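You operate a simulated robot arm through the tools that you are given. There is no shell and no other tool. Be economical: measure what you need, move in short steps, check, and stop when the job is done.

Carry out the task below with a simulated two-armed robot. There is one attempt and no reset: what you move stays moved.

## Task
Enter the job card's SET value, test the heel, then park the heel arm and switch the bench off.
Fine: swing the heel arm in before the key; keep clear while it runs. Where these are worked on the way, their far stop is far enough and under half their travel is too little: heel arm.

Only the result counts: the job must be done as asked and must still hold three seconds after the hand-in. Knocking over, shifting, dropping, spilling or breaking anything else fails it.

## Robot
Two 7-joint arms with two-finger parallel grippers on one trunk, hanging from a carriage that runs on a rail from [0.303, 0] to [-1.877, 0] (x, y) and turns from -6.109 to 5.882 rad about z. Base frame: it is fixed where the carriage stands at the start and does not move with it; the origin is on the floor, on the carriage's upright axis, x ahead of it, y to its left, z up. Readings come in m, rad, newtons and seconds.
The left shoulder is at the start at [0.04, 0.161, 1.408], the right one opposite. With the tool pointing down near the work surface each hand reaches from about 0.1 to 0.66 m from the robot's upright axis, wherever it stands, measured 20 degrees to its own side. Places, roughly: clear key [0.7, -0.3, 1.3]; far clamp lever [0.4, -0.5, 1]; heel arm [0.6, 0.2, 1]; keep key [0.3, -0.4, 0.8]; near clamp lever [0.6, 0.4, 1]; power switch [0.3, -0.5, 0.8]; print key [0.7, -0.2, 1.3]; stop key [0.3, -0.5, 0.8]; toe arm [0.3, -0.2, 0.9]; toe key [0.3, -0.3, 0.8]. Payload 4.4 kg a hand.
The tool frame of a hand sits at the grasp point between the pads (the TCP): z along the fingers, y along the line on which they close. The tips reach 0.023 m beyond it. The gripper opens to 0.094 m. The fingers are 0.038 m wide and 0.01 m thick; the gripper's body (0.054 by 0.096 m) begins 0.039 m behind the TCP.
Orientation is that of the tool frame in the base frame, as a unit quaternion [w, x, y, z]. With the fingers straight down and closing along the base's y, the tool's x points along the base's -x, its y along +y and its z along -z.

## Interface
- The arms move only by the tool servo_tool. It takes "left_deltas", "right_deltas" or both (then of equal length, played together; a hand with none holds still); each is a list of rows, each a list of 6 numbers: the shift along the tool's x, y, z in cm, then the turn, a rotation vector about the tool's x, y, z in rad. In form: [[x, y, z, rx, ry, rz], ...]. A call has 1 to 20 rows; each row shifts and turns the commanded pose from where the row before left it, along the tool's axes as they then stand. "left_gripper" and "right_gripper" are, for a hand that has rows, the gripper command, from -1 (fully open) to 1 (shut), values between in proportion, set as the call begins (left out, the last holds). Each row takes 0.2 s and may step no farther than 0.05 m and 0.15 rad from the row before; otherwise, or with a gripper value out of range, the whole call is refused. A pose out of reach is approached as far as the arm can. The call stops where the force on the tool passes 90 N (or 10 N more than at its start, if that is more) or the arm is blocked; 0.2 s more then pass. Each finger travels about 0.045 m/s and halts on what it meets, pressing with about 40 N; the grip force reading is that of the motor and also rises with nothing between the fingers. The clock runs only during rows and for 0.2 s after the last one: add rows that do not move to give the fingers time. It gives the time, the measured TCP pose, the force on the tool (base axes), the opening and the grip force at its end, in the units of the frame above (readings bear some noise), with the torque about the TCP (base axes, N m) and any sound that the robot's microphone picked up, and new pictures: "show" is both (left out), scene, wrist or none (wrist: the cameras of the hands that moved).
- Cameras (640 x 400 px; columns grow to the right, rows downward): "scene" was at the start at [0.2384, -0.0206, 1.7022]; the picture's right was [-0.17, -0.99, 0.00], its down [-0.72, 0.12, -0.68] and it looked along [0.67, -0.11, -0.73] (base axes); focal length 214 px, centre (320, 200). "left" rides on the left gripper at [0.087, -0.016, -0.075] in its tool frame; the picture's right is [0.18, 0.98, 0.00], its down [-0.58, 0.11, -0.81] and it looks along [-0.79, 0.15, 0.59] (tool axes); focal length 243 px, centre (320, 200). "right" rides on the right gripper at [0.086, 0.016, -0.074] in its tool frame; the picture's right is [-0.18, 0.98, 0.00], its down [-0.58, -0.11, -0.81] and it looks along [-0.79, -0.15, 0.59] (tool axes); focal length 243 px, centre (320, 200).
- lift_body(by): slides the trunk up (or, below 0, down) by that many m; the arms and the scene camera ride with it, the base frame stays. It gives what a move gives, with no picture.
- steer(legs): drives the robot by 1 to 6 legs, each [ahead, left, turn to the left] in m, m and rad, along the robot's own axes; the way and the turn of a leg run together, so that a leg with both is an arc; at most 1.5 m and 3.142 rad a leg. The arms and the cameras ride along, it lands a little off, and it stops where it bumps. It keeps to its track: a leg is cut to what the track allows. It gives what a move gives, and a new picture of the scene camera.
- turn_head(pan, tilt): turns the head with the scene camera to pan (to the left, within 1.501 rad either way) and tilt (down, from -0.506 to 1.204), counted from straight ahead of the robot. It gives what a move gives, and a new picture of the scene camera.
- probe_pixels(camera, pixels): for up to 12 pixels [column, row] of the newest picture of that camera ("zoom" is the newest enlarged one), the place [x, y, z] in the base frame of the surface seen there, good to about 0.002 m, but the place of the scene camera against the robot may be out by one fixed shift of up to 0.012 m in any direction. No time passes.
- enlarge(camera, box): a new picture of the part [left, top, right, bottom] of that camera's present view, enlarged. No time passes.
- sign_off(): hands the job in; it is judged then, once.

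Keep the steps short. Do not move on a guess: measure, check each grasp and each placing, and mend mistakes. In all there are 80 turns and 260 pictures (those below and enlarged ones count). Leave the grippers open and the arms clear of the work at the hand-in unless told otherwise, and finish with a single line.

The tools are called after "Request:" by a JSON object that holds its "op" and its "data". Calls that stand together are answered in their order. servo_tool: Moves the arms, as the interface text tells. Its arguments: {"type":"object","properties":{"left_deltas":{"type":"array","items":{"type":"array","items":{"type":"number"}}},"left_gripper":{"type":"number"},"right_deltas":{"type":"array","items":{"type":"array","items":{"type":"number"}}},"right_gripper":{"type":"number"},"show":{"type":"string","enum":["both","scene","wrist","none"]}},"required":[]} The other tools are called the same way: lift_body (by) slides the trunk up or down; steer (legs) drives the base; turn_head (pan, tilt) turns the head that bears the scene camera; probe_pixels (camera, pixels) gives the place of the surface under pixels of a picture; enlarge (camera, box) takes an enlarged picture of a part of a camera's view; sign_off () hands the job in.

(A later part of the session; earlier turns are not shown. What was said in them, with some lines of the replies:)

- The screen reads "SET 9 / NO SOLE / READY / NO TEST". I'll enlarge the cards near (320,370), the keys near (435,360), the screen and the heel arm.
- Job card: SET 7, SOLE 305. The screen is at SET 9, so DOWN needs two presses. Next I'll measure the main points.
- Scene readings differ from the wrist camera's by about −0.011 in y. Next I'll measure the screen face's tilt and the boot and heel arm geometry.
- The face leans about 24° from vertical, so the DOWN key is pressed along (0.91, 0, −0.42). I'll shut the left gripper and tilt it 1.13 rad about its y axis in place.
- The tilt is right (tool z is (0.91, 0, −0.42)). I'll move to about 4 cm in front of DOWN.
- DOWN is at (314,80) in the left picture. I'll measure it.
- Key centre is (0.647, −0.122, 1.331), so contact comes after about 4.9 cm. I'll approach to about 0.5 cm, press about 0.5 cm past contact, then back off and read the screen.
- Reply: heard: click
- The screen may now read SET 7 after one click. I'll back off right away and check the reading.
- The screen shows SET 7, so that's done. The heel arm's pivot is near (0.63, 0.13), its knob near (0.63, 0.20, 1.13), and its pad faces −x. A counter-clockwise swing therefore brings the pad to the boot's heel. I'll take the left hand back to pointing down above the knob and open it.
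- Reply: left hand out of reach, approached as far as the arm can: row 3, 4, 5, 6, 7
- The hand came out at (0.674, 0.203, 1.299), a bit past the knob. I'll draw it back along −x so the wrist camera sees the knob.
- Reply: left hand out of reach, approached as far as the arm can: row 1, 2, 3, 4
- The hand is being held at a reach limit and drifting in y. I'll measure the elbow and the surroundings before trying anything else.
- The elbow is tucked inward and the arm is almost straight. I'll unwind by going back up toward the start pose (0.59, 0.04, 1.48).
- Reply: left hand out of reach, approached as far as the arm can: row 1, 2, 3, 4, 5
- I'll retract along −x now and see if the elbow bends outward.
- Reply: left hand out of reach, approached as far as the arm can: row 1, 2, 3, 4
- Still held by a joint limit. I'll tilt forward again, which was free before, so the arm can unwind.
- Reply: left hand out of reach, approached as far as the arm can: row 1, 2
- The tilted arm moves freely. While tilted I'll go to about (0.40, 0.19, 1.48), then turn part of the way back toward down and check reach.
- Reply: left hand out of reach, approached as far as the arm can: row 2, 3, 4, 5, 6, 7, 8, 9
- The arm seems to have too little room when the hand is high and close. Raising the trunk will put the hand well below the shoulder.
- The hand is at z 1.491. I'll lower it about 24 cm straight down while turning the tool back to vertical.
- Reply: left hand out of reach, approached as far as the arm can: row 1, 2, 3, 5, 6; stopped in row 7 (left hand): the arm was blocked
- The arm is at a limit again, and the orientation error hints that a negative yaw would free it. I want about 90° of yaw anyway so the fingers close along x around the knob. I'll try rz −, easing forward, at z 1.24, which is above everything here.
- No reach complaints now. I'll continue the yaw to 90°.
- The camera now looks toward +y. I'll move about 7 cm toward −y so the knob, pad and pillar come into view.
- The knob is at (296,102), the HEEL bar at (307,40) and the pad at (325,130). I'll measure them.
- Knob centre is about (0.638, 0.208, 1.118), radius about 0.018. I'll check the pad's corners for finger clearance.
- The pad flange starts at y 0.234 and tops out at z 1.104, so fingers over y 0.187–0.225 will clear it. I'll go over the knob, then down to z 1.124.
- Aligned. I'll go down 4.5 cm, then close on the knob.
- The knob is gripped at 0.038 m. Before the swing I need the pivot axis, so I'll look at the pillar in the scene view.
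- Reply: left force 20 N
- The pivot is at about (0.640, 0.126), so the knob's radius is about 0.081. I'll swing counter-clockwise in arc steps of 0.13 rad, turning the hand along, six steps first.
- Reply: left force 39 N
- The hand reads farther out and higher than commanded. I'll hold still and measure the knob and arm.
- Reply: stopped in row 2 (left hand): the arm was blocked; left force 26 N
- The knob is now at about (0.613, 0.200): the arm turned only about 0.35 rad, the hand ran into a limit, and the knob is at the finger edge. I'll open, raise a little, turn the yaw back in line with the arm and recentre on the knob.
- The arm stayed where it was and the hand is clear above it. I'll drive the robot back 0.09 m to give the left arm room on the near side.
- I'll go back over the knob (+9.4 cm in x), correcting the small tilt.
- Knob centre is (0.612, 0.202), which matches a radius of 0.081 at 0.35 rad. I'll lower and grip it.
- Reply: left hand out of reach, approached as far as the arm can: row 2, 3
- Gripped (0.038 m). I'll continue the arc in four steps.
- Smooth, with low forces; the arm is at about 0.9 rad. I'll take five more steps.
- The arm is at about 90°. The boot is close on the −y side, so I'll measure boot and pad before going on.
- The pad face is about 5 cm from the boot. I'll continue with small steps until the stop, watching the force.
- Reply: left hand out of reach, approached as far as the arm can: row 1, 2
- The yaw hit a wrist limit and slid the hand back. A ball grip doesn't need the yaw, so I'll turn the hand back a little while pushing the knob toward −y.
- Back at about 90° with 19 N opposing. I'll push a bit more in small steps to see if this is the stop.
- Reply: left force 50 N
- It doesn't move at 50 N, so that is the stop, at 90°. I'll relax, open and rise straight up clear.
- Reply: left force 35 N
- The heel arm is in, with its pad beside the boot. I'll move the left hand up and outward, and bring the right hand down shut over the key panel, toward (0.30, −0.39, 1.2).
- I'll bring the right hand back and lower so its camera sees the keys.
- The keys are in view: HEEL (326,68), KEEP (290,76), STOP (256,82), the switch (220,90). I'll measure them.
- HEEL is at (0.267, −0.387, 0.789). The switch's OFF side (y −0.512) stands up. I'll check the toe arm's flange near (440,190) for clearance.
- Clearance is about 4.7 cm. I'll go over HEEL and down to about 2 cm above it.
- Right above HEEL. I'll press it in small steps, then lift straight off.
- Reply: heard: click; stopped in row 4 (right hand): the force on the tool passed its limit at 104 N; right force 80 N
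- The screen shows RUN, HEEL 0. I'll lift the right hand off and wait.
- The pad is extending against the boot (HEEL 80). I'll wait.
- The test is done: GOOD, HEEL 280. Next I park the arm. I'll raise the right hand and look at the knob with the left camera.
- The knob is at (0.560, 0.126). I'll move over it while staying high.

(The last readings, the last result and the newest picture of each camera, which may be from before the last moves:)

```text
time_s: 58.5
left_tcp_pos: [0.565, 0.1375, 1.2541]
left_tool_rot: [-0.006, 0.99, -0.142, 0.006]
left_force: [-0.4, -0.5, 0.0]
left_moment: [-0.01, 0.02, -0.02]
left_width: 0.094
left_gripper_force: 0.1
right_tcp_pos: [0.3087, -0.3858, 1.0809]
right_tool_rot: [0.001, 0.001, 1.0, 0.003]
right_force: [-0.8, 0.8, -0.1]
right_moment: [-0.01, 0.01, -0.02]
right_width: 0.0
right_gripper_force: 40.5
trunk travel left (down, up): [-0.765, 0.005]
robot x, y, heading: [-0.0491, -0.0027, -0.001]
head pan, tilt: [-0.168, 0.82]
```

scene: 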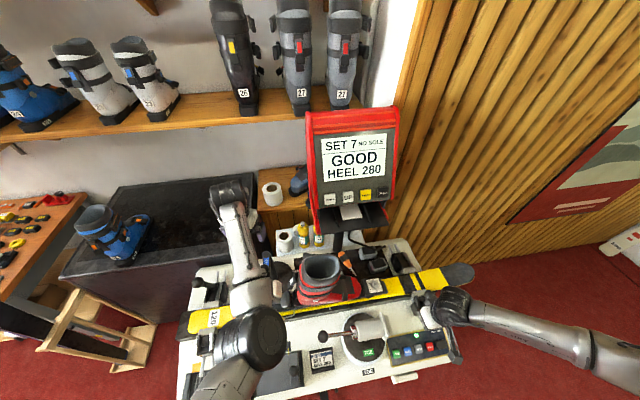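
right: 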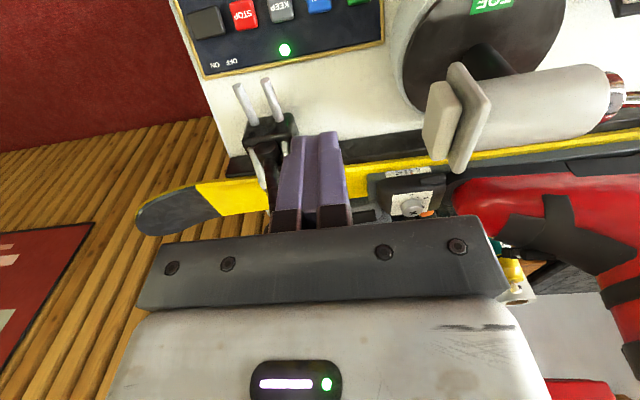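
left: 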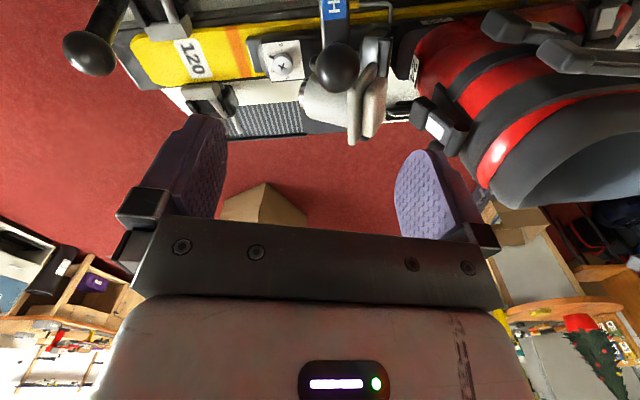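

Request:
{"op": "servo_tool", "data": {"left_deltas": [[-0.1, 1.25, 2, 0, 0, 0], [0, 0, 3, 0, 0, 0], [0, 0, 2, 0, 0, 0], [0, 0, 0, 0, 0, 0]], "show": "wrist"}}

```text
time_s: 59.7
left_tcp_pos: [0.5671, 0.1421, 1.1907]
left_tool_rot: [-0.015, 0.991, -0.133, 0.011]
left_force: [0.3, 0.1, 0.5]
left_moment: [-0.06, -0.01, 0.0]
left_width: 0.0939
left_gripper_force: 0.1
right_tcp_pos: [0.3091, -0.3861, 1.081]
right_tool_rot: [0.001, 0.001, 1.0, 0.004]
right_force: [0.5, 0.8, 0.3]
right_moment: [0.02, -0.02, 0.01]
right_width: 0.0
right_gripper_force: 40.2
trunk travel left (down, up): [-0.765, 0.005]
robot x, y, heading: [-0.0474, -0.0018, 0.004]
head pan, tilt: [-0.168, 0.82]
stopped in row 4 (left hand): the arm was blocked; the commanded pose is now the measured one
```

left: 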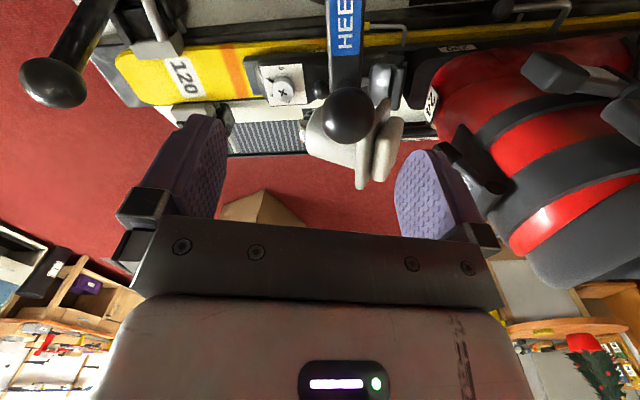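

Limit again at this base place. I'll drive back 0.045 m to where this pose worked before.

Request:
{"op": "steer", "data": {"legs": [[-0.05, 0, 0]]}}

```text
time_s: 60.6
left_tcp_pos: [0.517, 0.1407, 1.1899]
left_tool_rot: [-0.015, 0.991, -0.132, 0.01]
left_force: [-0.7, -0.3, 0.3]
left_moment: [-0.01, -0.02, -0.01]
left_width: 0.094
left_gripper_force: 0.0
right_tcp_pos: [0.2595, -0.3861, 1.0819]
right_tool_rot: [0.001, 0.0, 1.0, 0.002]
right_force: [-0.5, 0.1, -0.4]
right_moment: [-0.01, 0.01, 0.02]
right_width: 0.0001
right_gripper_force: 40.0
trunk travel left (down, up): [-0.765, 0.005]
robot x, y, heading: [-0.0989, 0.0019, 0.003]
head pan, tilt: [-0.168, 0.82]
```

scene: 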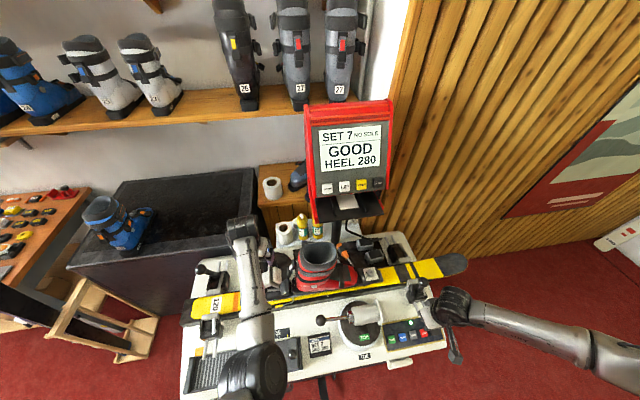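

Request:
{"op": "servo_tool", "data": {"left_deltas": [[2.2, 0.1, 0, -0.032, -0.016, -0.05], [2.2, 0.3, 0, 0, 0, -0.05], [0, 0, 0, 0, 0, 0]], "show": "wrist"}}

```text
time_s: 61.4
left_tcp_pos: [0.5606, 0.1266, 1.1903]
left_tool_rot: [0.001, 0.996, -0.084, 0.002]
left_force: [-0.5, 0.3, -0.7]
left_moment: [-0.01, -0.01, 0.0]
left_width: 0.0939
left_gripper_force: 0.1
right_tcp_pos: [0.2593, -0.3857, 1.0815]
right_tool_rot: [0.001, 0.0, 1.0, 0.002]
right_force: [0.0, -0.1, 0.3]
right_moment: [0.03, -0.02, 0.04]
right_width: 0.0
right_gripper_force: 40.1
trunk travel left (down, up): [-0.765, 0.005]
robot x, y, heading: [-0.0964, -0.002, -0.004]
head pan, tilt: [-0.168, 0.82]
```

left: 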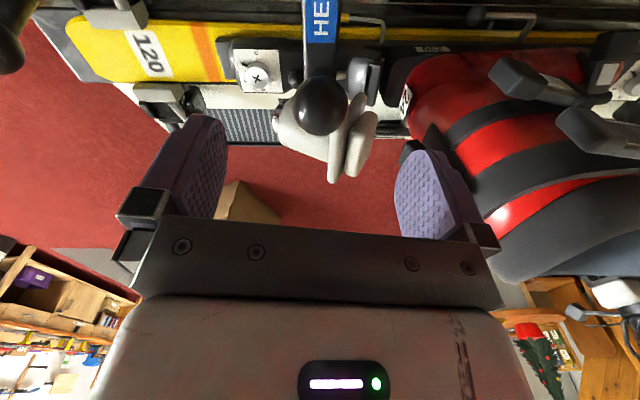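

Directly over the knob and level. I'll go down 6 cm, then grip.

Request:
{"op": "servo_tool", "data": {"left_deltas": [[0, 0, 2.5, 0, 0, 0], [0, 0, 2.5, 0, 0, 0], [0, 0, 1.1, 0, 0, 0], [0, 0, 0, 0, 0, 0]], "show": "wrist"}}

Request:
{"op": "servo_tool", "data": {"left_deltas": [[0, 0, 0, 0, 0, 0], [0, 0, 0, 0, 0, 0], [0, 0, 0, 0, 0, 0], [0, 0, 0, 0, 0, 0], [0, 0, 0, 0, 0, 0]], "left_gripper": 1, "show": "wrist"}}

```text
time_s: 62.4
left_tcp_pos: [0.5596, 0.1244, 1.1268]
left_tool_rot: [0.0, 0.996, -0.084, 0.002]
left_force: [1.0, -0.1, -0.4]
left_moment: [-0.02, 0.0, -0.03]
left_width: 0.0938
left_gripper_force: 0.2
right_tcp_pos: [0.2586, -0.3857, 1.082]
right_tool_rot: [0.002, 0.0, 1.0, 0.003]
right_force: [0.3, -0.9, -0.8]
right_moment: [-0.06, -0.03, -0.03]
right_width: 0.0
right_gripper_force: 39.8
trunk travel left (down, up): [-0.765, 0.005]
robot x, y, heading: [-0.0999, 0.003, 0.003]
head pan, tilt: [-0.168, 0.82]
```

left: 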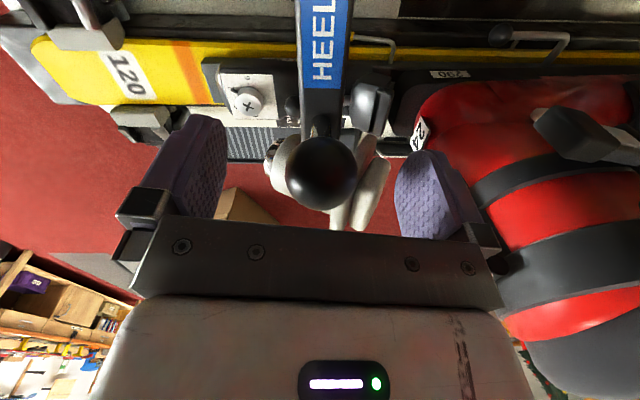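

```text
time_s: 63.6
left_tcp_pos: [0.5585, 0.1242, 1.1272]
left_tool_rot: [0.001, 0.996, -0.085, 0.001]
left_force: [-2.9, -4.7, 2.1]
left_moment: [-0.04, 0.08, -0.27]
left_width: 0.0374
left_gripper_force: 44.8
right_tcp_pos: [0.2579, -0.3864, 1.0825]
right_tool_rot: [0.001, 0.0, 1.0, 0.002]
right_force: [0.1, -0.9, -0.5]
right_moment: [-0.03, 0.0, 0.04]
right_width: 0.0
right_gripper_force: 40.2
trunk travel left (down, up): [-0.765, 0.005]
robot x, y, heading: [-0.0993, 0.002, 0.003]
head pan, tilt: [-0.168, 0.82]
```

left: 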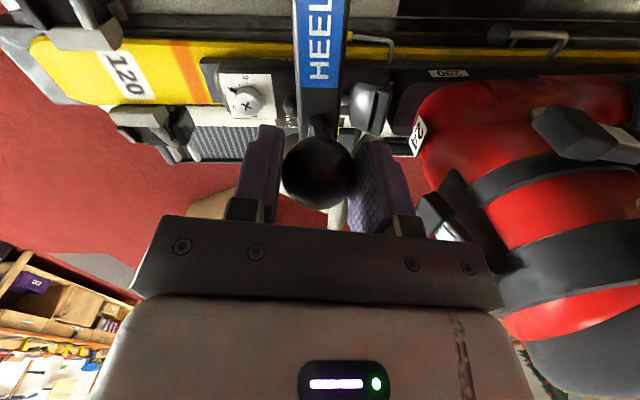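

Gripped at 0.037 m. I'll swing clockwise in seven arc steps with the hand turning along.

Request:
{"op": "servo_tool", "data": {"left_deltas": [[-0.11, -1.05, 0, 0, 0, 0.13], [-0.11, -1.05, 0, 0, 0, 0.13], [-0.11, -1.05, 0, 0, 0, 0.13], [-0.11, -1.05, 0, 0, 0, 0.13], [-0.11, -1.05, 0, 0, 0, 0.13], [-0.11, -1.05, 0, 0, 0, 0.13], [-0.11, -1.05, 0, 0, 0, 0.13]], "show": "wrist"}}

```text
time_s: 65.2
left_tcp_pos: [0.5913, 0.1894, 1.1286]
left_tool_rot: [0.0, 0.858, -0.514, 0.002]
left_force: [1.3, -10.1, 3.7]
left_moment: [-0.26, 0.3, -0.13]
left_width: 0.0375
left_gripper_force: 44.8
right_tcp_pos: [0.2586, -0.3876, 1.0823]
right_tool_rot: [0.0, 0.0, 1.0, 0.003]
right_force: [0.0, 0.4, 0.5]
right_moment: [-0.08, -0.03, -0.01]
right_width: 0.0
right_gripper_force: 40.1
trunk travel left (down, up): [-0.765, 0.005]
robot x, y, heading: [-0.0949, -0.0003, -0.001]
head pan, tilt: [-0.168, 0.82]
```

left: 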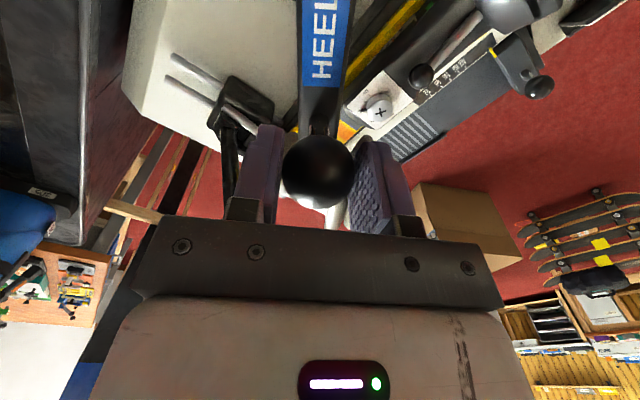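

The arm is at about 0.65 rad. I'll open, rise, and drive ahead 0.055 m so the rest of the arc stays in reach.

Request:
{"op": "servo_tool", "data": {"left_deltas": [[0, 0, 0, 0, 0, 0], [0, 0, 0, 0, 0, 0], [0, 0, 0, 0, 0, 0], [0, 0, 0, 0, 0, 0], [0, 0, 0, 0, 0, 0], [0, 0, 0, 0, 0, 0], [0, 0, -4, 0, 0, 0], [0, 0, -3.5, 0, 0, 0]], "left_gripper": -1, "show": "none"}}

Request:
{"op": "steer", "data": {"legs": [[0.055, 0, 0]]}}

```text
time_s: 67.0
left_tcp_pos: [0.5907, 0.1877, 1.2045]
left_tool_rot: [0.0, 0.858, -0.514, 0.002]
left_force: [-0.3, -0.9, -0.3]
left_moment: [0.0, 0.01, 0.01]
left_width: 0.094
left_gripper_force: 0.1
right_tcp_pos: [0.2595, -0.3864, 1.0823]
right_tool_rot: [0.0, -0.001, 1.0, 0.002]
right_force: [-0.6, 0.4, 0.6]
right_moment: [0.0, 0.0, -0.02]
right_width: 0.0001
right_gripper_force: 40.3
trunk travel left (down, up): [-0.765, 0.005]
robot x, y, heading: [-0.0984, -0.0019, -0.001]
head pan, tilt: [-0.168, 0.82]
```

```text
time_s: 67.9
left_tcp_pos: [0.6458, 0.1888, 1.2044]
left_tool_rot: [0.0, 0.858, -0.513, 0.002]
left_force: [0.1, 0.5, 0.0]
left_moment: [-0.02, -0.02, 0.0]
left_width: 0.0944
left_gripper_force: 0.2
right_tcp_pos: [0.3141, -0.3864, 1.0823]
right_tool_rot: [0.0, 0.001, 1.0, 0.002]
right_force: [0.6, -0.1, -0.4]
right_moment: [0.03, 0.03, 0.0]
right_width: 0.0
right_gripper_force: 39.6
trunk travel left (down, up): [-0.765, 0.005]
robot x, y, heading: [-0.0429, 0.0025, -0.001]
head pan, tilt: [-0.168, 0.82]
```

scene: 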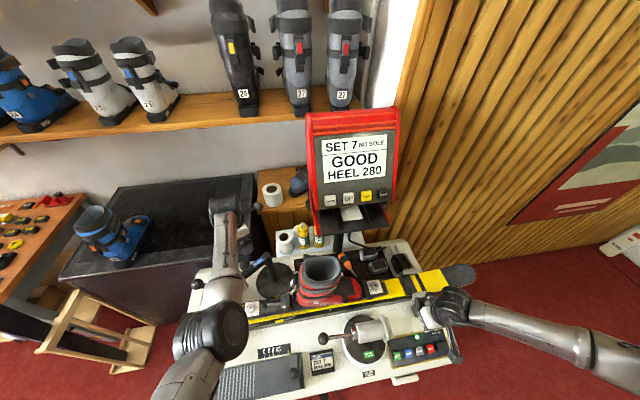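

I'll move back over the knob (5.5 cm toward −x) and measure it.

Request:
{"op": "servo_tool", "data": {"left_deltas": [[-1.4, 2.4, 0, 0, 0, 0], [-1.3, 2.4, 0, 0, 0, 0], [0, 0, 0, 0, 0, 0]], "show": "wrist"}}

```text
time_s: 68.7
left_tcp_pos: [0.5921, 0.1883, 1.2048]
left_tool_rot: [0.001, 0.859, -0.513, 0.0]
left_force: [-0.1, 0.3, -0.2]
left_moment: [0.01, 0.0, -0.02]
left_width: 0.094
left_gripper_force: 0.1
right_tcp_pos: [0.3134, -0.3863, 1.0828]
right_tool_rot: [0.001, 0.001, 1.0, 0.002]
right_force: [0.1, -0.3, 0.8]
right_moment: [0.01, -0.03, 0.01]
right_width: 0.0
right_gripper_force: 40.5
trunk travel left (down, up): [-0.765, 0.005]
robot x, y, heading: [-0.0423, -0.003, -0.005]
head pan, tilt: [-0.168, 0.82]
```

left: 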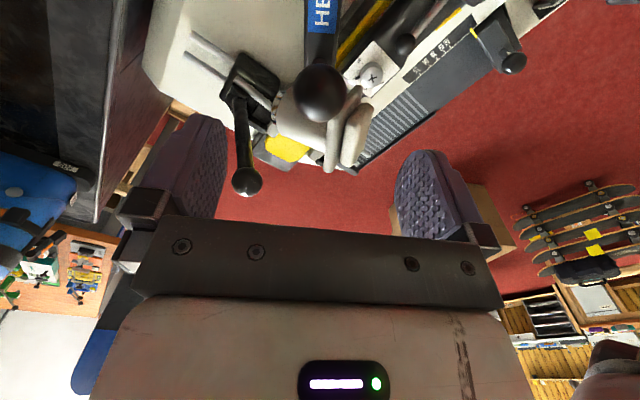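

Request:
{"op": "probe_pixels", "data": {"camera": "left", "pixels": [[322, 90], [322, 112], [300, 93], [344, 93], [318, 40]]}}

```text
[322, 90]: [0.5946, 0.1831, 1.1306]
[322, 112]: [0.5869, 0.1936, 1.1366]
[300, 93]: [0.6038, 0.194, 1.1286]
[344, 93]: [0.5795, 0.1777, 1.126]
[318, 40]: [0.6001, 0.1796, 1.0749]
```

Knob centre is (0.590, 0.189), right under the hand. I'll lower and grip.

Request:
{"op": "servo_tool", "data": {"left_deltas": [[0, 0.1, 3, 0, 0, 0], [0, 0, 3, 0, 0, 0], [0, 0, 1.6, 0, 0, 0], [0, 0, 0, 0, 0, 0]], "show": "none"}}

Request:
{"op": "servo_tool", "data": {"left_deltas": [[0, 0, 0, 0, 0, 0], [0, 0, 0, 0, 0, 0], [0, 0, 0, 0, 0, 0], [0, 0, 0, 0, 0, 0], [0, 0, 0, 0, 0, 0]], "left_gripper": 1, "show": "wrist"}}

```text
time_s: 69.7
left_tcp_pos: [0.5918, 0.1874, 1.1274]
left_tool_rot: [0.001, 0.858, -0.513, 0.001]
left_force: [0.6, -0.1, 0.0]
left_moment: [0.01, -0.01, -0.01]
left_width: 0.0938
left_gripper_force: 0.1
right_tcp_pos: [0.3132, -0.3865, 1.0822]
right_tool_rot: [0.002, 0.001, 1.0, 0.002]
right_force: [0.0, 0.9, -0.3]
right_moment: [0.0, 0.03, -0.02]
right_width: 0.0001
right_gripper_force: 39.8
trunk travel left (down, up): [-0.765, 0.005]
robot x, y, heading: [-0.0426, -0.001, 0.0]
head pan, tilt: [-0.168, 0.82]
```

```text
time_s: 70.9
left_tcp_pos: [0.5927, 0.1884, 1.1284]
left_tool_rot: [0.0, 0.858, -0.514, 0.001]
left_force: [-1.7, 0.2, 2.5]
left_moment: [0.08, 0.11, -0.06]
left_width: 0.0373
left_gripper_force: 44.9
right_tcp_pos: [0.3124, -0.3862, 1.0819]
right_tool_rot: [0.001, 0.001, 1.0, 0.002]
right_force: [0.9, -0.6, -0.6]
right_moment: [-0.01, -0.02, 0.02]
right_width: 0.0
right_gripper_force: 40.4
trunk travel left (down, up): [-0.765, 0.005]
robot x, y, heading: [-0.0408, 0.0024, -0.004]
head pan, tilt: [-0.168, 0.82]
```

left: 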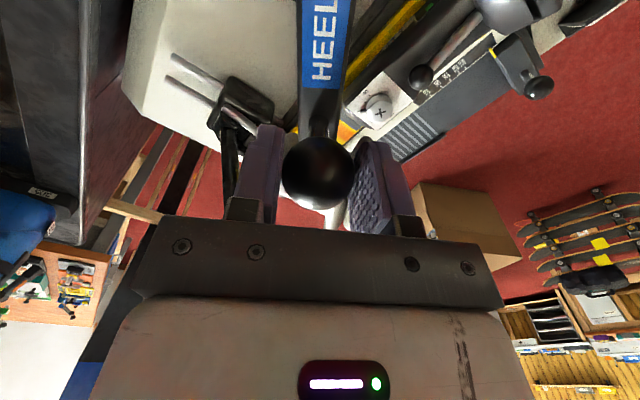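

Gripped. I'll swing the remaining ~0.65 rad.

Request:
{"op": "servo_tool", "data": {"left_deltas": [[-0.09, -1.05, 0, 0, 0, 0.13], [-0.09, -1.05, 0, 0, 0, 0.13], [-0.09, -1.05, 0, 0, 0, 0.13], [-0.09, -1.05, 0, 0, 0, 0.13], [-0.09, -1.05, 0, 0, 0, 0.13], [0, 0, 0, 0, 0, 0]]}}

```text
time_s: 72.3
left_tcp_pos: [0.6364, 0.203, 1.1283]
left_tool_rot: [-0.002, -0.649, 0.761, -0.001]
left_force: [-29.3, -8.9, 21.1]
left_moment: [-0.48, 0.7, 0.38]
left_width: 0.0372
left_gripper_force: 44.9
right_tcp_pos: [0.3124, -0.3862, 1.0813]
right_tool_rot: [0.001, 0.001, 1.0, 0.003]
right_force: [0.4, 0.5, 0.1]
right_moment: [0.01, 0.0, 0.01]
right_width: 0.0002
right_gripper_force: 39.5
trunk travel left (down, up): [-0.765, 0.005]
robot x, y, heading: [-0.0431, 0.0008, -0.003]
head pan, tilt: [-0.168, 0.82]
```

scene: 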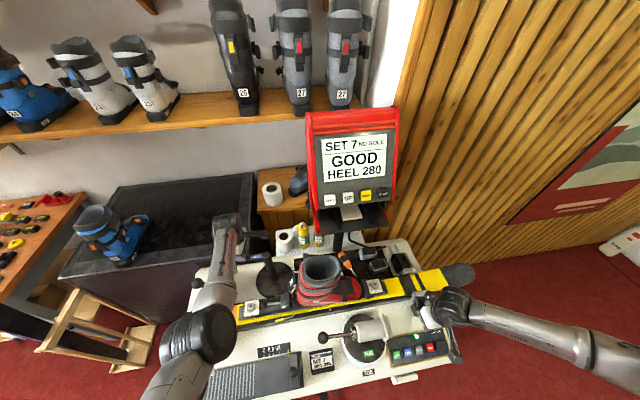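
left: 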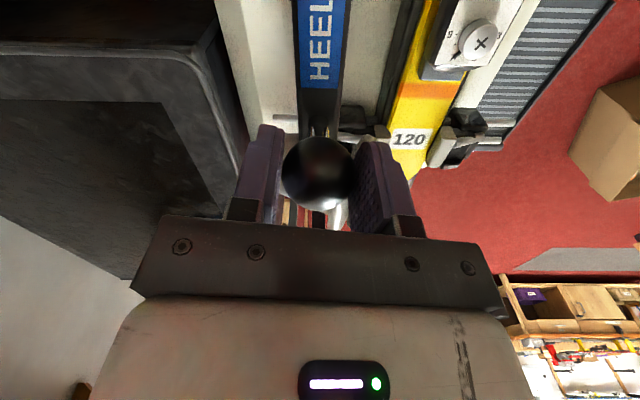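

The knob is back at its starting place and the stop is pushing back (−29 N). One small extra push to seat it, then release and rise.

Request:
{"op": "servo_tool", "data": {"left_deltas": [[0, -0.4, 0, 0, 0, 0], [0, 0, 0, 0, 0, 0], [0, 0.4, 0, 0, 0, 0]], "show": "none"}}

Request:
{"op": "servo_tool", "data": {"left_deltas": [[0, 0, 0, 0, 0, 0], [0, 0, 0, 0, 0, 0], [0, 0, 0, 0, 0, 0], [0, 0, 0, 0, 0, 0], [0, 0, 0, 0, 0, 0], [0, 0, 0, 0, 0, 0], [0, 0, -4, 0, 0, 0], [0, 0, -4, 0, 0, 0], [0, 0, -4, 0, 0, 0], [3, 0, -3, 0, 0, 0], [3, 0, 0, 0, 0, 0]], "left_gripper": -1}}

```text
time_s: 73.1
left_tcp_pos: [0.6375, 0.2045, 1.1261]
left_tool_rot: [-0.001, -0.649, 0.761, 0.0]
left_force: [-24.3, -5.8, 10.4]
left_moment: [-0.26, 0.54, 0.27]
left_width: 0.0373
left_gripper_force: 45.2
right_tcp_pos: [0.3122, -0.3875, 1.0801]
right_tool_rot: [0.001, 0.001, 1.0, 0.003]
right_force: [-0.3, -0.1, -0.4]
right_moment: [-0.02, 0.02, -0.02]
right_width: 0.0002
right_gripper_force: 40.5
trunk travel left (down, up): [-0.765, 0.005]
robot x, y, heading: [-0.0432, -0.0015, -0.005]
head pan, tilt: [-0.168, 0.82]
```

```text
time_s: 75.5
left_tcp_pos: [0.6286, 0.1443, 1.2777]
left_tool_rot: [0.0, -0.648, 0.761, -0.002]
left_force: [0.2, 0.1, -0.3]
left_moment: [0.03, -0.06, -0.01]
left_width: 0.0939
left_gripper_force: 0.1
right_tcp_pos: [0.3143, -0.3854, 1.0824]
right_tool_rot: [0.001, 0.001, 1.0, 0.002]
right_force: [-0.4, -0.6, 0.9]
right_moment: [0.02, -0.01, 0.0]
right_width: 0.0002
right_gripper_force: 40.6
trunk travel left (down, up): [-0.765, 0.005]
robot x, y, heading: [-0.0387, 0.003, 0.001]
head pan, tilt: [-0.168, 0.82]
```

scene: 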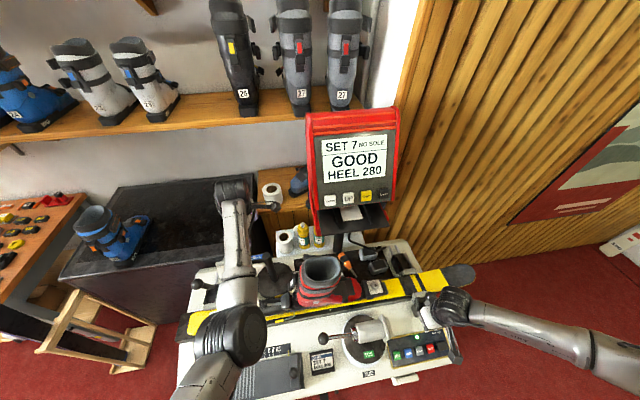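
left: 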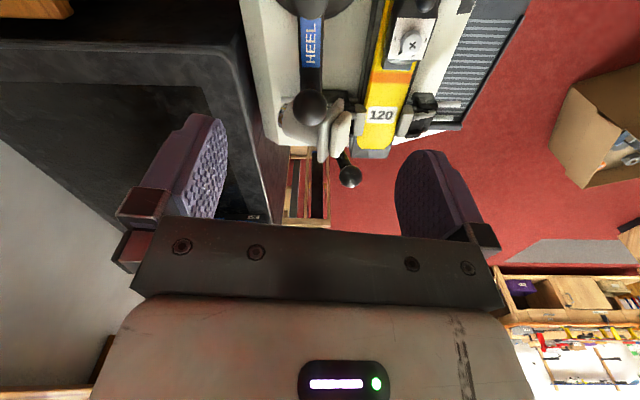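

I'll check the parked knob, and bring the right hand over the switch's OFF side at (0.268, −0.512), still high.

Request:
{"op": "probe_pixels", "data": {"camera": "left", "pixels": [[311, 107], [298, 107], [324, 107], [309, 70]]}}

Request:
{"op": "servo_tool", "data": {"right_deltas": [[4, 0, 0, 0, 0, 0], [4, -2, 0, 0, 0, 0], [4, -3, 0, 0, 0, 0], [0, -4, 2, 0, 0, 0], [0, -3.7, 3, 0, 0, 0], [0, 0, 0, 0, 0, 0]], "show": "wrist"}}

```text
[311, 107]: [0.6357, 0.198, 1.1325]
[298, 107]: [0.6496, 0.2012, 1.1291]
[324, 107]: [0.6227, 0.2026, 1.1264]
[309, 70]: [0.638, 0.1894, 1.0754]
```

```text
time_s: 76.9
left_tcp_pos: [0.6284, 0.145, 1.2763]
left_tool_rot: [0.001, -0.649, 0.761, -0.002]
left_force: [0.3, -0.2, -0.1]
left_moment: [0.0, 0.0, 0.03]
left_width: 0.0941
left_gripper_force: 0.0
right_tcp_pos: [0.1952, -0.5123, 1.0294]
right_tool_rot: [0.001, 0.0, 1.0, 0.003]
right_force: [-0.8, -0.4, -0.2]
right_moment: [0.01, -0.01, 0.01]
right_width: 0.0
right_gripper_force: 39.9
trunk travel left (down, up): [-0.765, 0.005]
robot x, y, heading: [-0.0423, 0.0017, -0.0]
head pan, tilt: [-0.168, 0.82]
```

right: 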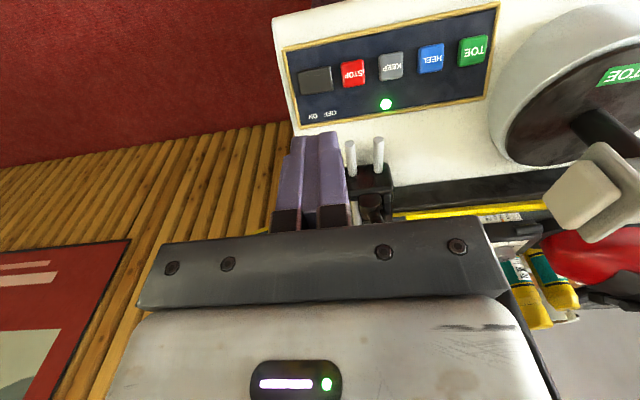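

The knob is back exactly at its parked place. I'll measure the switch, at (316,80).

Request:
{"op": "enlarge", "data": {"camera": "right", "box": [270, 40, 430, 140]}}

Request:
{"op": "probe_pixels", "data": {"camera": "right", "pixels": [[305, 82], [316, 80], [325, 79], [329, 78], [350, 74], [341, 82]]}}

```text
4.00 times, centred on (350, 90) of right
```

zoom: 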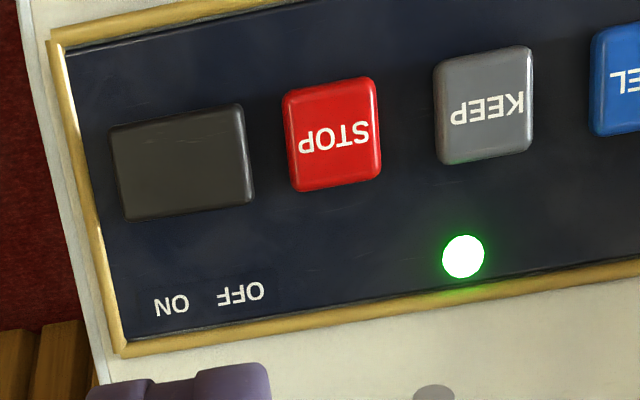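

```text
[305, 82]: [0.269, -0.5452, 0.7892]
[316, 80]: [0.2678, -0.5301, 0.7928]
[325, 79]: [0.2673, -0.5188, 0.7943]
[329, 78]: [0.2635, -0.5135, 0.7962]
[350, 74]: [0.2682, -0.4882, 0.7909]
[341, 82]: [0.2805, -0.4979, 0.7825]
```

OFF side press point is (0.268, −0.518, 0.795). I'll check the clamp behind it for clearance.

Request:
{"op": "probe_pixels", "data": {"camera": "right", "pixels": [[350, 145], [378, 140], [350, 170], [365, 185], [375, 205], [372, 215]]}}

Request:
{"op": "servo_tool", "data": {"right_deltas": [[-2.5, -0.3, 2, 0, 0, 0], [-2.5, -0.2, 2, 0, 0, 0], [-2.3, 0, 2, 0, 0, 0], [0, 0, 3, 0, 0, 0], [0, 0, 0, 0, 0, 0]], "show": "wrist"}}

```text
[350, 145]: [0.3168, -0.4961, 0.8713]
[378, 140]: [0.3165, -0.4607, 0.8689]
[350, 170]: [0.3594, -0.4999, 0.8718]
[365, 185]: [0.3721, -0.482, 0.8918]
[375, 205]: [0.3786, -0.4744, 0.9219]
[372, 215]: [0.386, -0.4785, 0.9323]
```

```text
time_s: 78.1
left_tcp_pos: [0.6285, 0.145, 1.2764]
left_tool_rot: [0.001, -0.649, 0.761, -0.001]
left_force: [-0.4, -0.7, -0.1]
left_moment: [-0.03, 0.05, 0.03]
left_width: 0.094
left_gripper_force: 0.2
right_tcp_pos: [0.2668, -0.5154, 0.9405]
right_tool_rot: [0.001, 0.001, 1.0, 0.004]
right_force: [-0.1, 0.6, -0.5]
right_moment: [0.02, 0.02, -0.01]
right_width: 0.0001
right_gripper_force: 40.3
trunk travel left (down, up): [-0.765, 0.005]
robot x, y, heading: [-0.0458, 0.0002, -0.005]
head pan, tilt: [-0.168, 0.82]
```

right: 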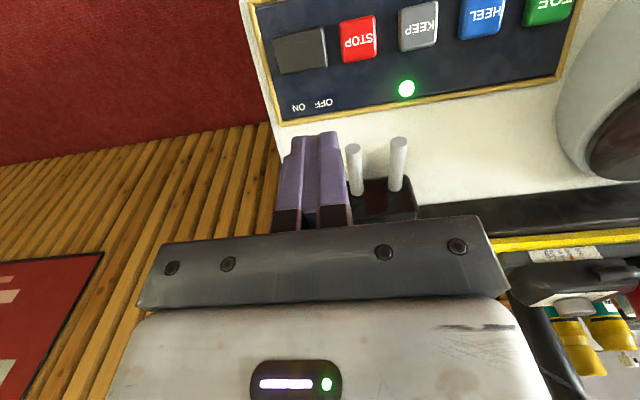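

The rods end at x 0.316, and the gripper body reaches only to 0.29. I'll shift 5 mm back, descend to just above the switch, then press.

Request:
{"op": "servo_tool", "data": {"right_deltas": [[0.5, -0.2, 4, 0, 0, 0], [0, 0, 4, 0, 0, 0], [0, 0, 3, 0, 0, 0], [0, 0, 0, 0, 0, 0]], "show": "wrist"}}

```text
time_s: 79.1
left_tcp_pos: [0.6286, 0.1456, 1.2764]
left_tool_rot: [0.0, -0.649, 0.761, -0.002]
left_force: [-0.1, 0.0, -0.5]
left_moment: [0.03, 0.01, 0.0]
left_width: 0.0941
left_gripper_force: 0.0
right_tcp_pos: [0.2606, -0.5109, 0.8631]
right_tool_rot: [0.0, 0.0, 1.0, 0.008]
right_force: [-0.2, 0.6, -0.1]
right_moment: [-0.02, -0.01, 0.03]
right_width: 0.0002
right_gripper_force: 40.0
right hand out of reach, approached as far as the arm can: row 2, 3
trunk travel left (down, up): [-0.765, 0.005]
robot x, y, heading: [-0.0408, 0.0003, -0.005]
head pan, tilt: [-0.168, 0.82]
```

right: 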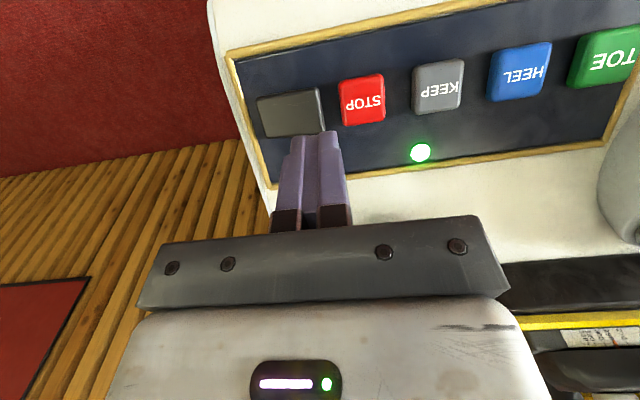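

Out of reach because the trunk is raised. I'll lift both hands a little and lower the trunk 8 cm.

Request:
{"op": "servo_tool", "data": {"right_deltas": [[0, -0.3, -3, 0, 0, 0], [0, 0, -4, 0, 0, 0], [0, 0, 0, 0, 0, 0]], "left_deltas": [[0, 0, -3, 0, 0, 0], [0, 0, -3, 0, 0, 0], [0, 0, 0, 0, 0, 0]], "show": "none"}}

Request:
{"op": "lift_body", "data": {"by": -0.08}}

```text
time_s: 79.9
left_tcp_pos: [0.6303, 0.1451, 1.3367]
left_tool_rot: [-0.001, -0.649, 0.761, -0.001]
left_force: [0.4, 0.1, -0.4]
left_moment: [-0.01, -0.02, 0.01]
left_width: 0.094
left_gripper_force: 0.1
right_tcp_pos: [0.2607, -0.5166, 0.933]
right_tool_rot: [0.001, 0.001, 1.0, 0.003]
right_force: [-0.3, 0.2, 0.3]
right_moment: [0.03, -0.02, -0.01]
right_width: 0.0001
right_gripper_force: 39.6
trunk travel left (down, up): [-0.765, 0.005]
robot x, y, heading: [-0.0444, -0.007, -0.003]
head pan, tilt: [-0.168, 0.82]
```

```text
time_s: 81.1
left_tcp_pos: [0.629, 0.1446, 1.256]
left_tool_rot: [0.001, -0.648, 0.761, -0.002]
left_force: [-0.4, -0.1, -0.1]
left_moment: [0.01, 0.01, -0.02]
left_width: 0.0941
left_gripper_force: 0.1
right_tcp_pos: [0.2608, -0.5161, 0.8522]
right_tool_rot: [0.001, 0.001, 1.0, 0.003]
right_force: [0.2, -0.3, -0.2]
right_moment: [0.0, 0.0, 0.01]
right_width: 0.0
right_gripper_force: 39.9
trunk travel left (down, up): [-0.685, 0.085]
robot x, y, heading: [-0.0452, 0.001, -0.001]
head pan, tilt: [-0.168, 0.82]
```

The right hand is at z 0.852 over OFF. I'll press down in small steps.

Request:
{"op": "servo_tool", "data": {"right_deltas": [[0, -0.1, 2.8, 0, 0, 0], [0, 0, 0.4, 0, 0, 0], [0, 0, 0.4, 0, 0, 0], [0, 0, 0.3, 0, 0, 0], [0, 0, 0.3, 0, 0, 0]]}}

```text
time_s: 82.1
left_tcp_pos: [0.6285, 0.1426, 1.2559]
left_tool_rot: [0.0, -0.648, 0.762, -0.001]
left_force: [-0.2, 0.0, 0.4]
left_moment: [-0.01, 0.02, 0.0]
left_width: 0.0939
left_gripper_force: 0.0
right_tcp_pos: [0.2611, -0.5165, 0.8186]
right_tool_rot: [0.003, 0.002, 1.0, 0.006]
right_force: [-21.8, 17.1, 67.4]
right_moment: [-0.29, -0.72, 0.14]
right_width: 0.0
right_gripper_force: 40.1
trunk travel left (down, up): [-0.685, 0.085]
robot x, y, heading: [-0.0441, -0.0005, -0.002]
head pan, tilt: [-0.168, 0.82]
stopped in row 5 (right hand): the force on the tool passed its limit at 104 N (the readings are from after the stop); the commanded pose is now the measured one
```

scene: 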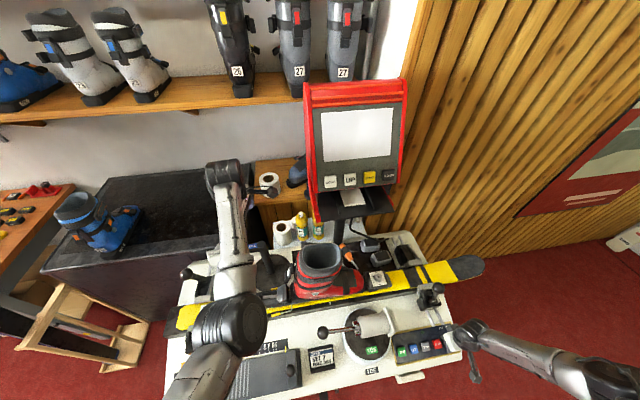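
right: 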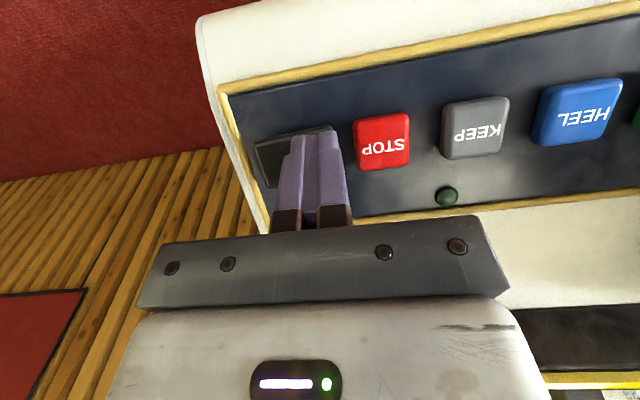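

The screen is blank and the lamp is out, so the bench is off. I'll lift the right hand, open it, and raise the left hand clear.

Request:
{"op": "servo_tool", "data": {"right_deltas": [[0, 0, -3, 0, 0, 0], [0, 0, -4, 0, 0, 0], [0, 0, -4, 0, 0, 0], [1, 0, -4, 0, 0, 0], [1, 0, -4, 0, 0, 0]], "left_deltas": [[0, 0, -3, 0, 0, 0], [0, 0, -3, 0, 0, 0], [0, 0, 0, 0, 0, 0], [0, 0, 0, 0, 0, 0], [0, 0, 0, 0, 0, 0]], "show": "none"}}

Request:
{"op": "servo_tool", "data": {"right_deltas": [[0, 0, 0, 0, 0, 0], [0, 0, 0, 0, 0, 0], [0, 0, 0, 0, 0, 0], [0, 0, 0, 0, 0, 0], [0, 0, 0, 0, 0, 0], [0, 0, 0, 0, 0, 0]], "right_gripper": -1}}

Request:
{"op": "enlarge", "data": {"camera": "scene", "box": [160, 80, 500, 400]}}

Request:
{"op": "enlarge", "data": {"camera": "right", "box": [200, 0, 440, 150]}}

```text
time_s: 83.3
left_tcp_pos: [0.6323, 0.1452, 1.3157]
left_tool_rot: [0.001, -0.649, 0.761, -0.001]
left_force: [-0.2, 0.0, 0.0]
left_moment: [0.01, -0.01, 0.01]
left_width: 0.0944
left_gripper_force: 0.0
left hand out of reach, approached as far as the arm can: row 2
right_tcp_pos: [0.2425, -0.5156, 1.0049]
right_tool_rot: [0.002, 0.002, 1.0, 0.005]
right_force: [0.2, 0.8, 0.8]
right_moment: [0.02, -0.03, 0.01]
right_width: 0.0
right_gripper_force: 40.1
trunk travel left (down, up): [-0.685, 0.085]
robot x, y, heading: [-0.0435, 0.0021, -0.004]
head pan, tilt: [-0.168, 0.82]
```

```text
time_s: 84.7
left_tcp_pos: [0.6323, 0.1475, 1.3163]
left_tool_rot: [0.001, -0.649, 0.761, -0.002]
left_force: [-0.3, -0.2, -0.3]
left_moment: [-0.01, -0.01, 0.01]
left_width: 0.094
left_gripper_force: 0.1
right_tcp_pos: [0.2427, -0.5153, 1.0047]
right_tool_rot: [0.003, 0.002, 1.0, 0.004]
right_force: [0.4, -0.3, 0.2]
right_moment: [0.01, 0.01, 0.01]
right_width: 0.0941
right_gripper_force: 0.0
trunk travel left (down, up): [-0.685, 0.085]
robot x, y, heading: [-0.0433, 0.0011, 0.003]
head pan, tilt: [-0.168, 0.82]
```

scene: 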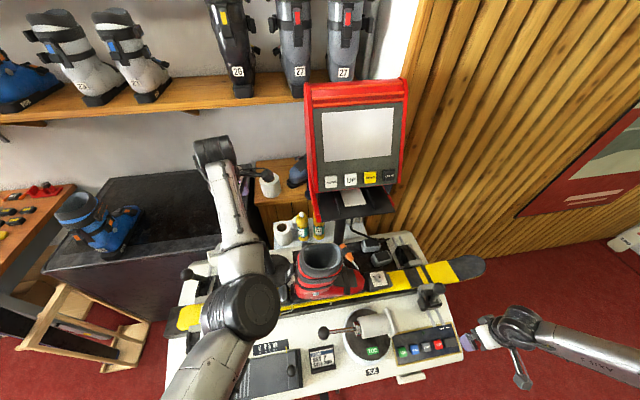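
right: 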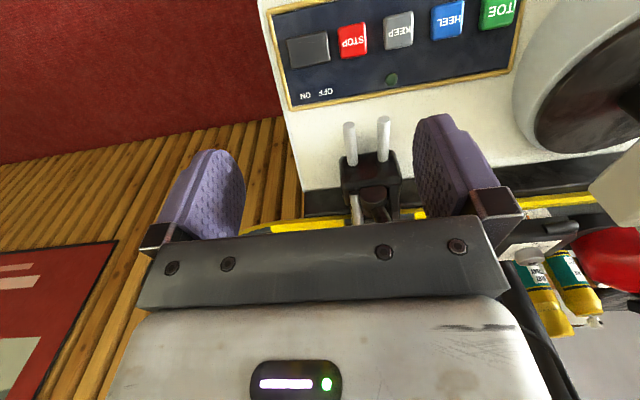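

```text
1.25 times, centred on (330, 240) of scene
```

zoom: 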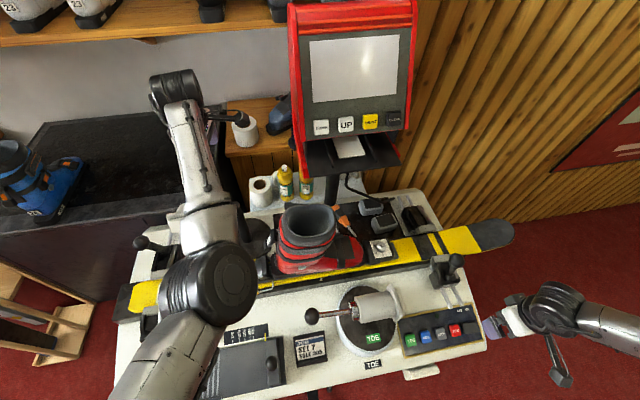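

```text
2.67 times, centred on (320, 75) of right
```

zoom: 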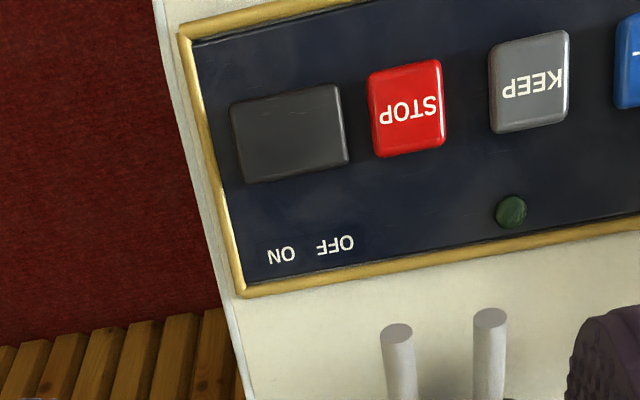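

The lamp and screen are off, the heel arm is parked, the heel test read GOOD, the grippers are open and both hands are clear. Handing in.

Request:
{"op": "sign_off", "data": {}}

```text
The job is handed in.
```

Done: SET 7 entered, heel tested (GOOD, 280), heel arm parked, bench switched off.
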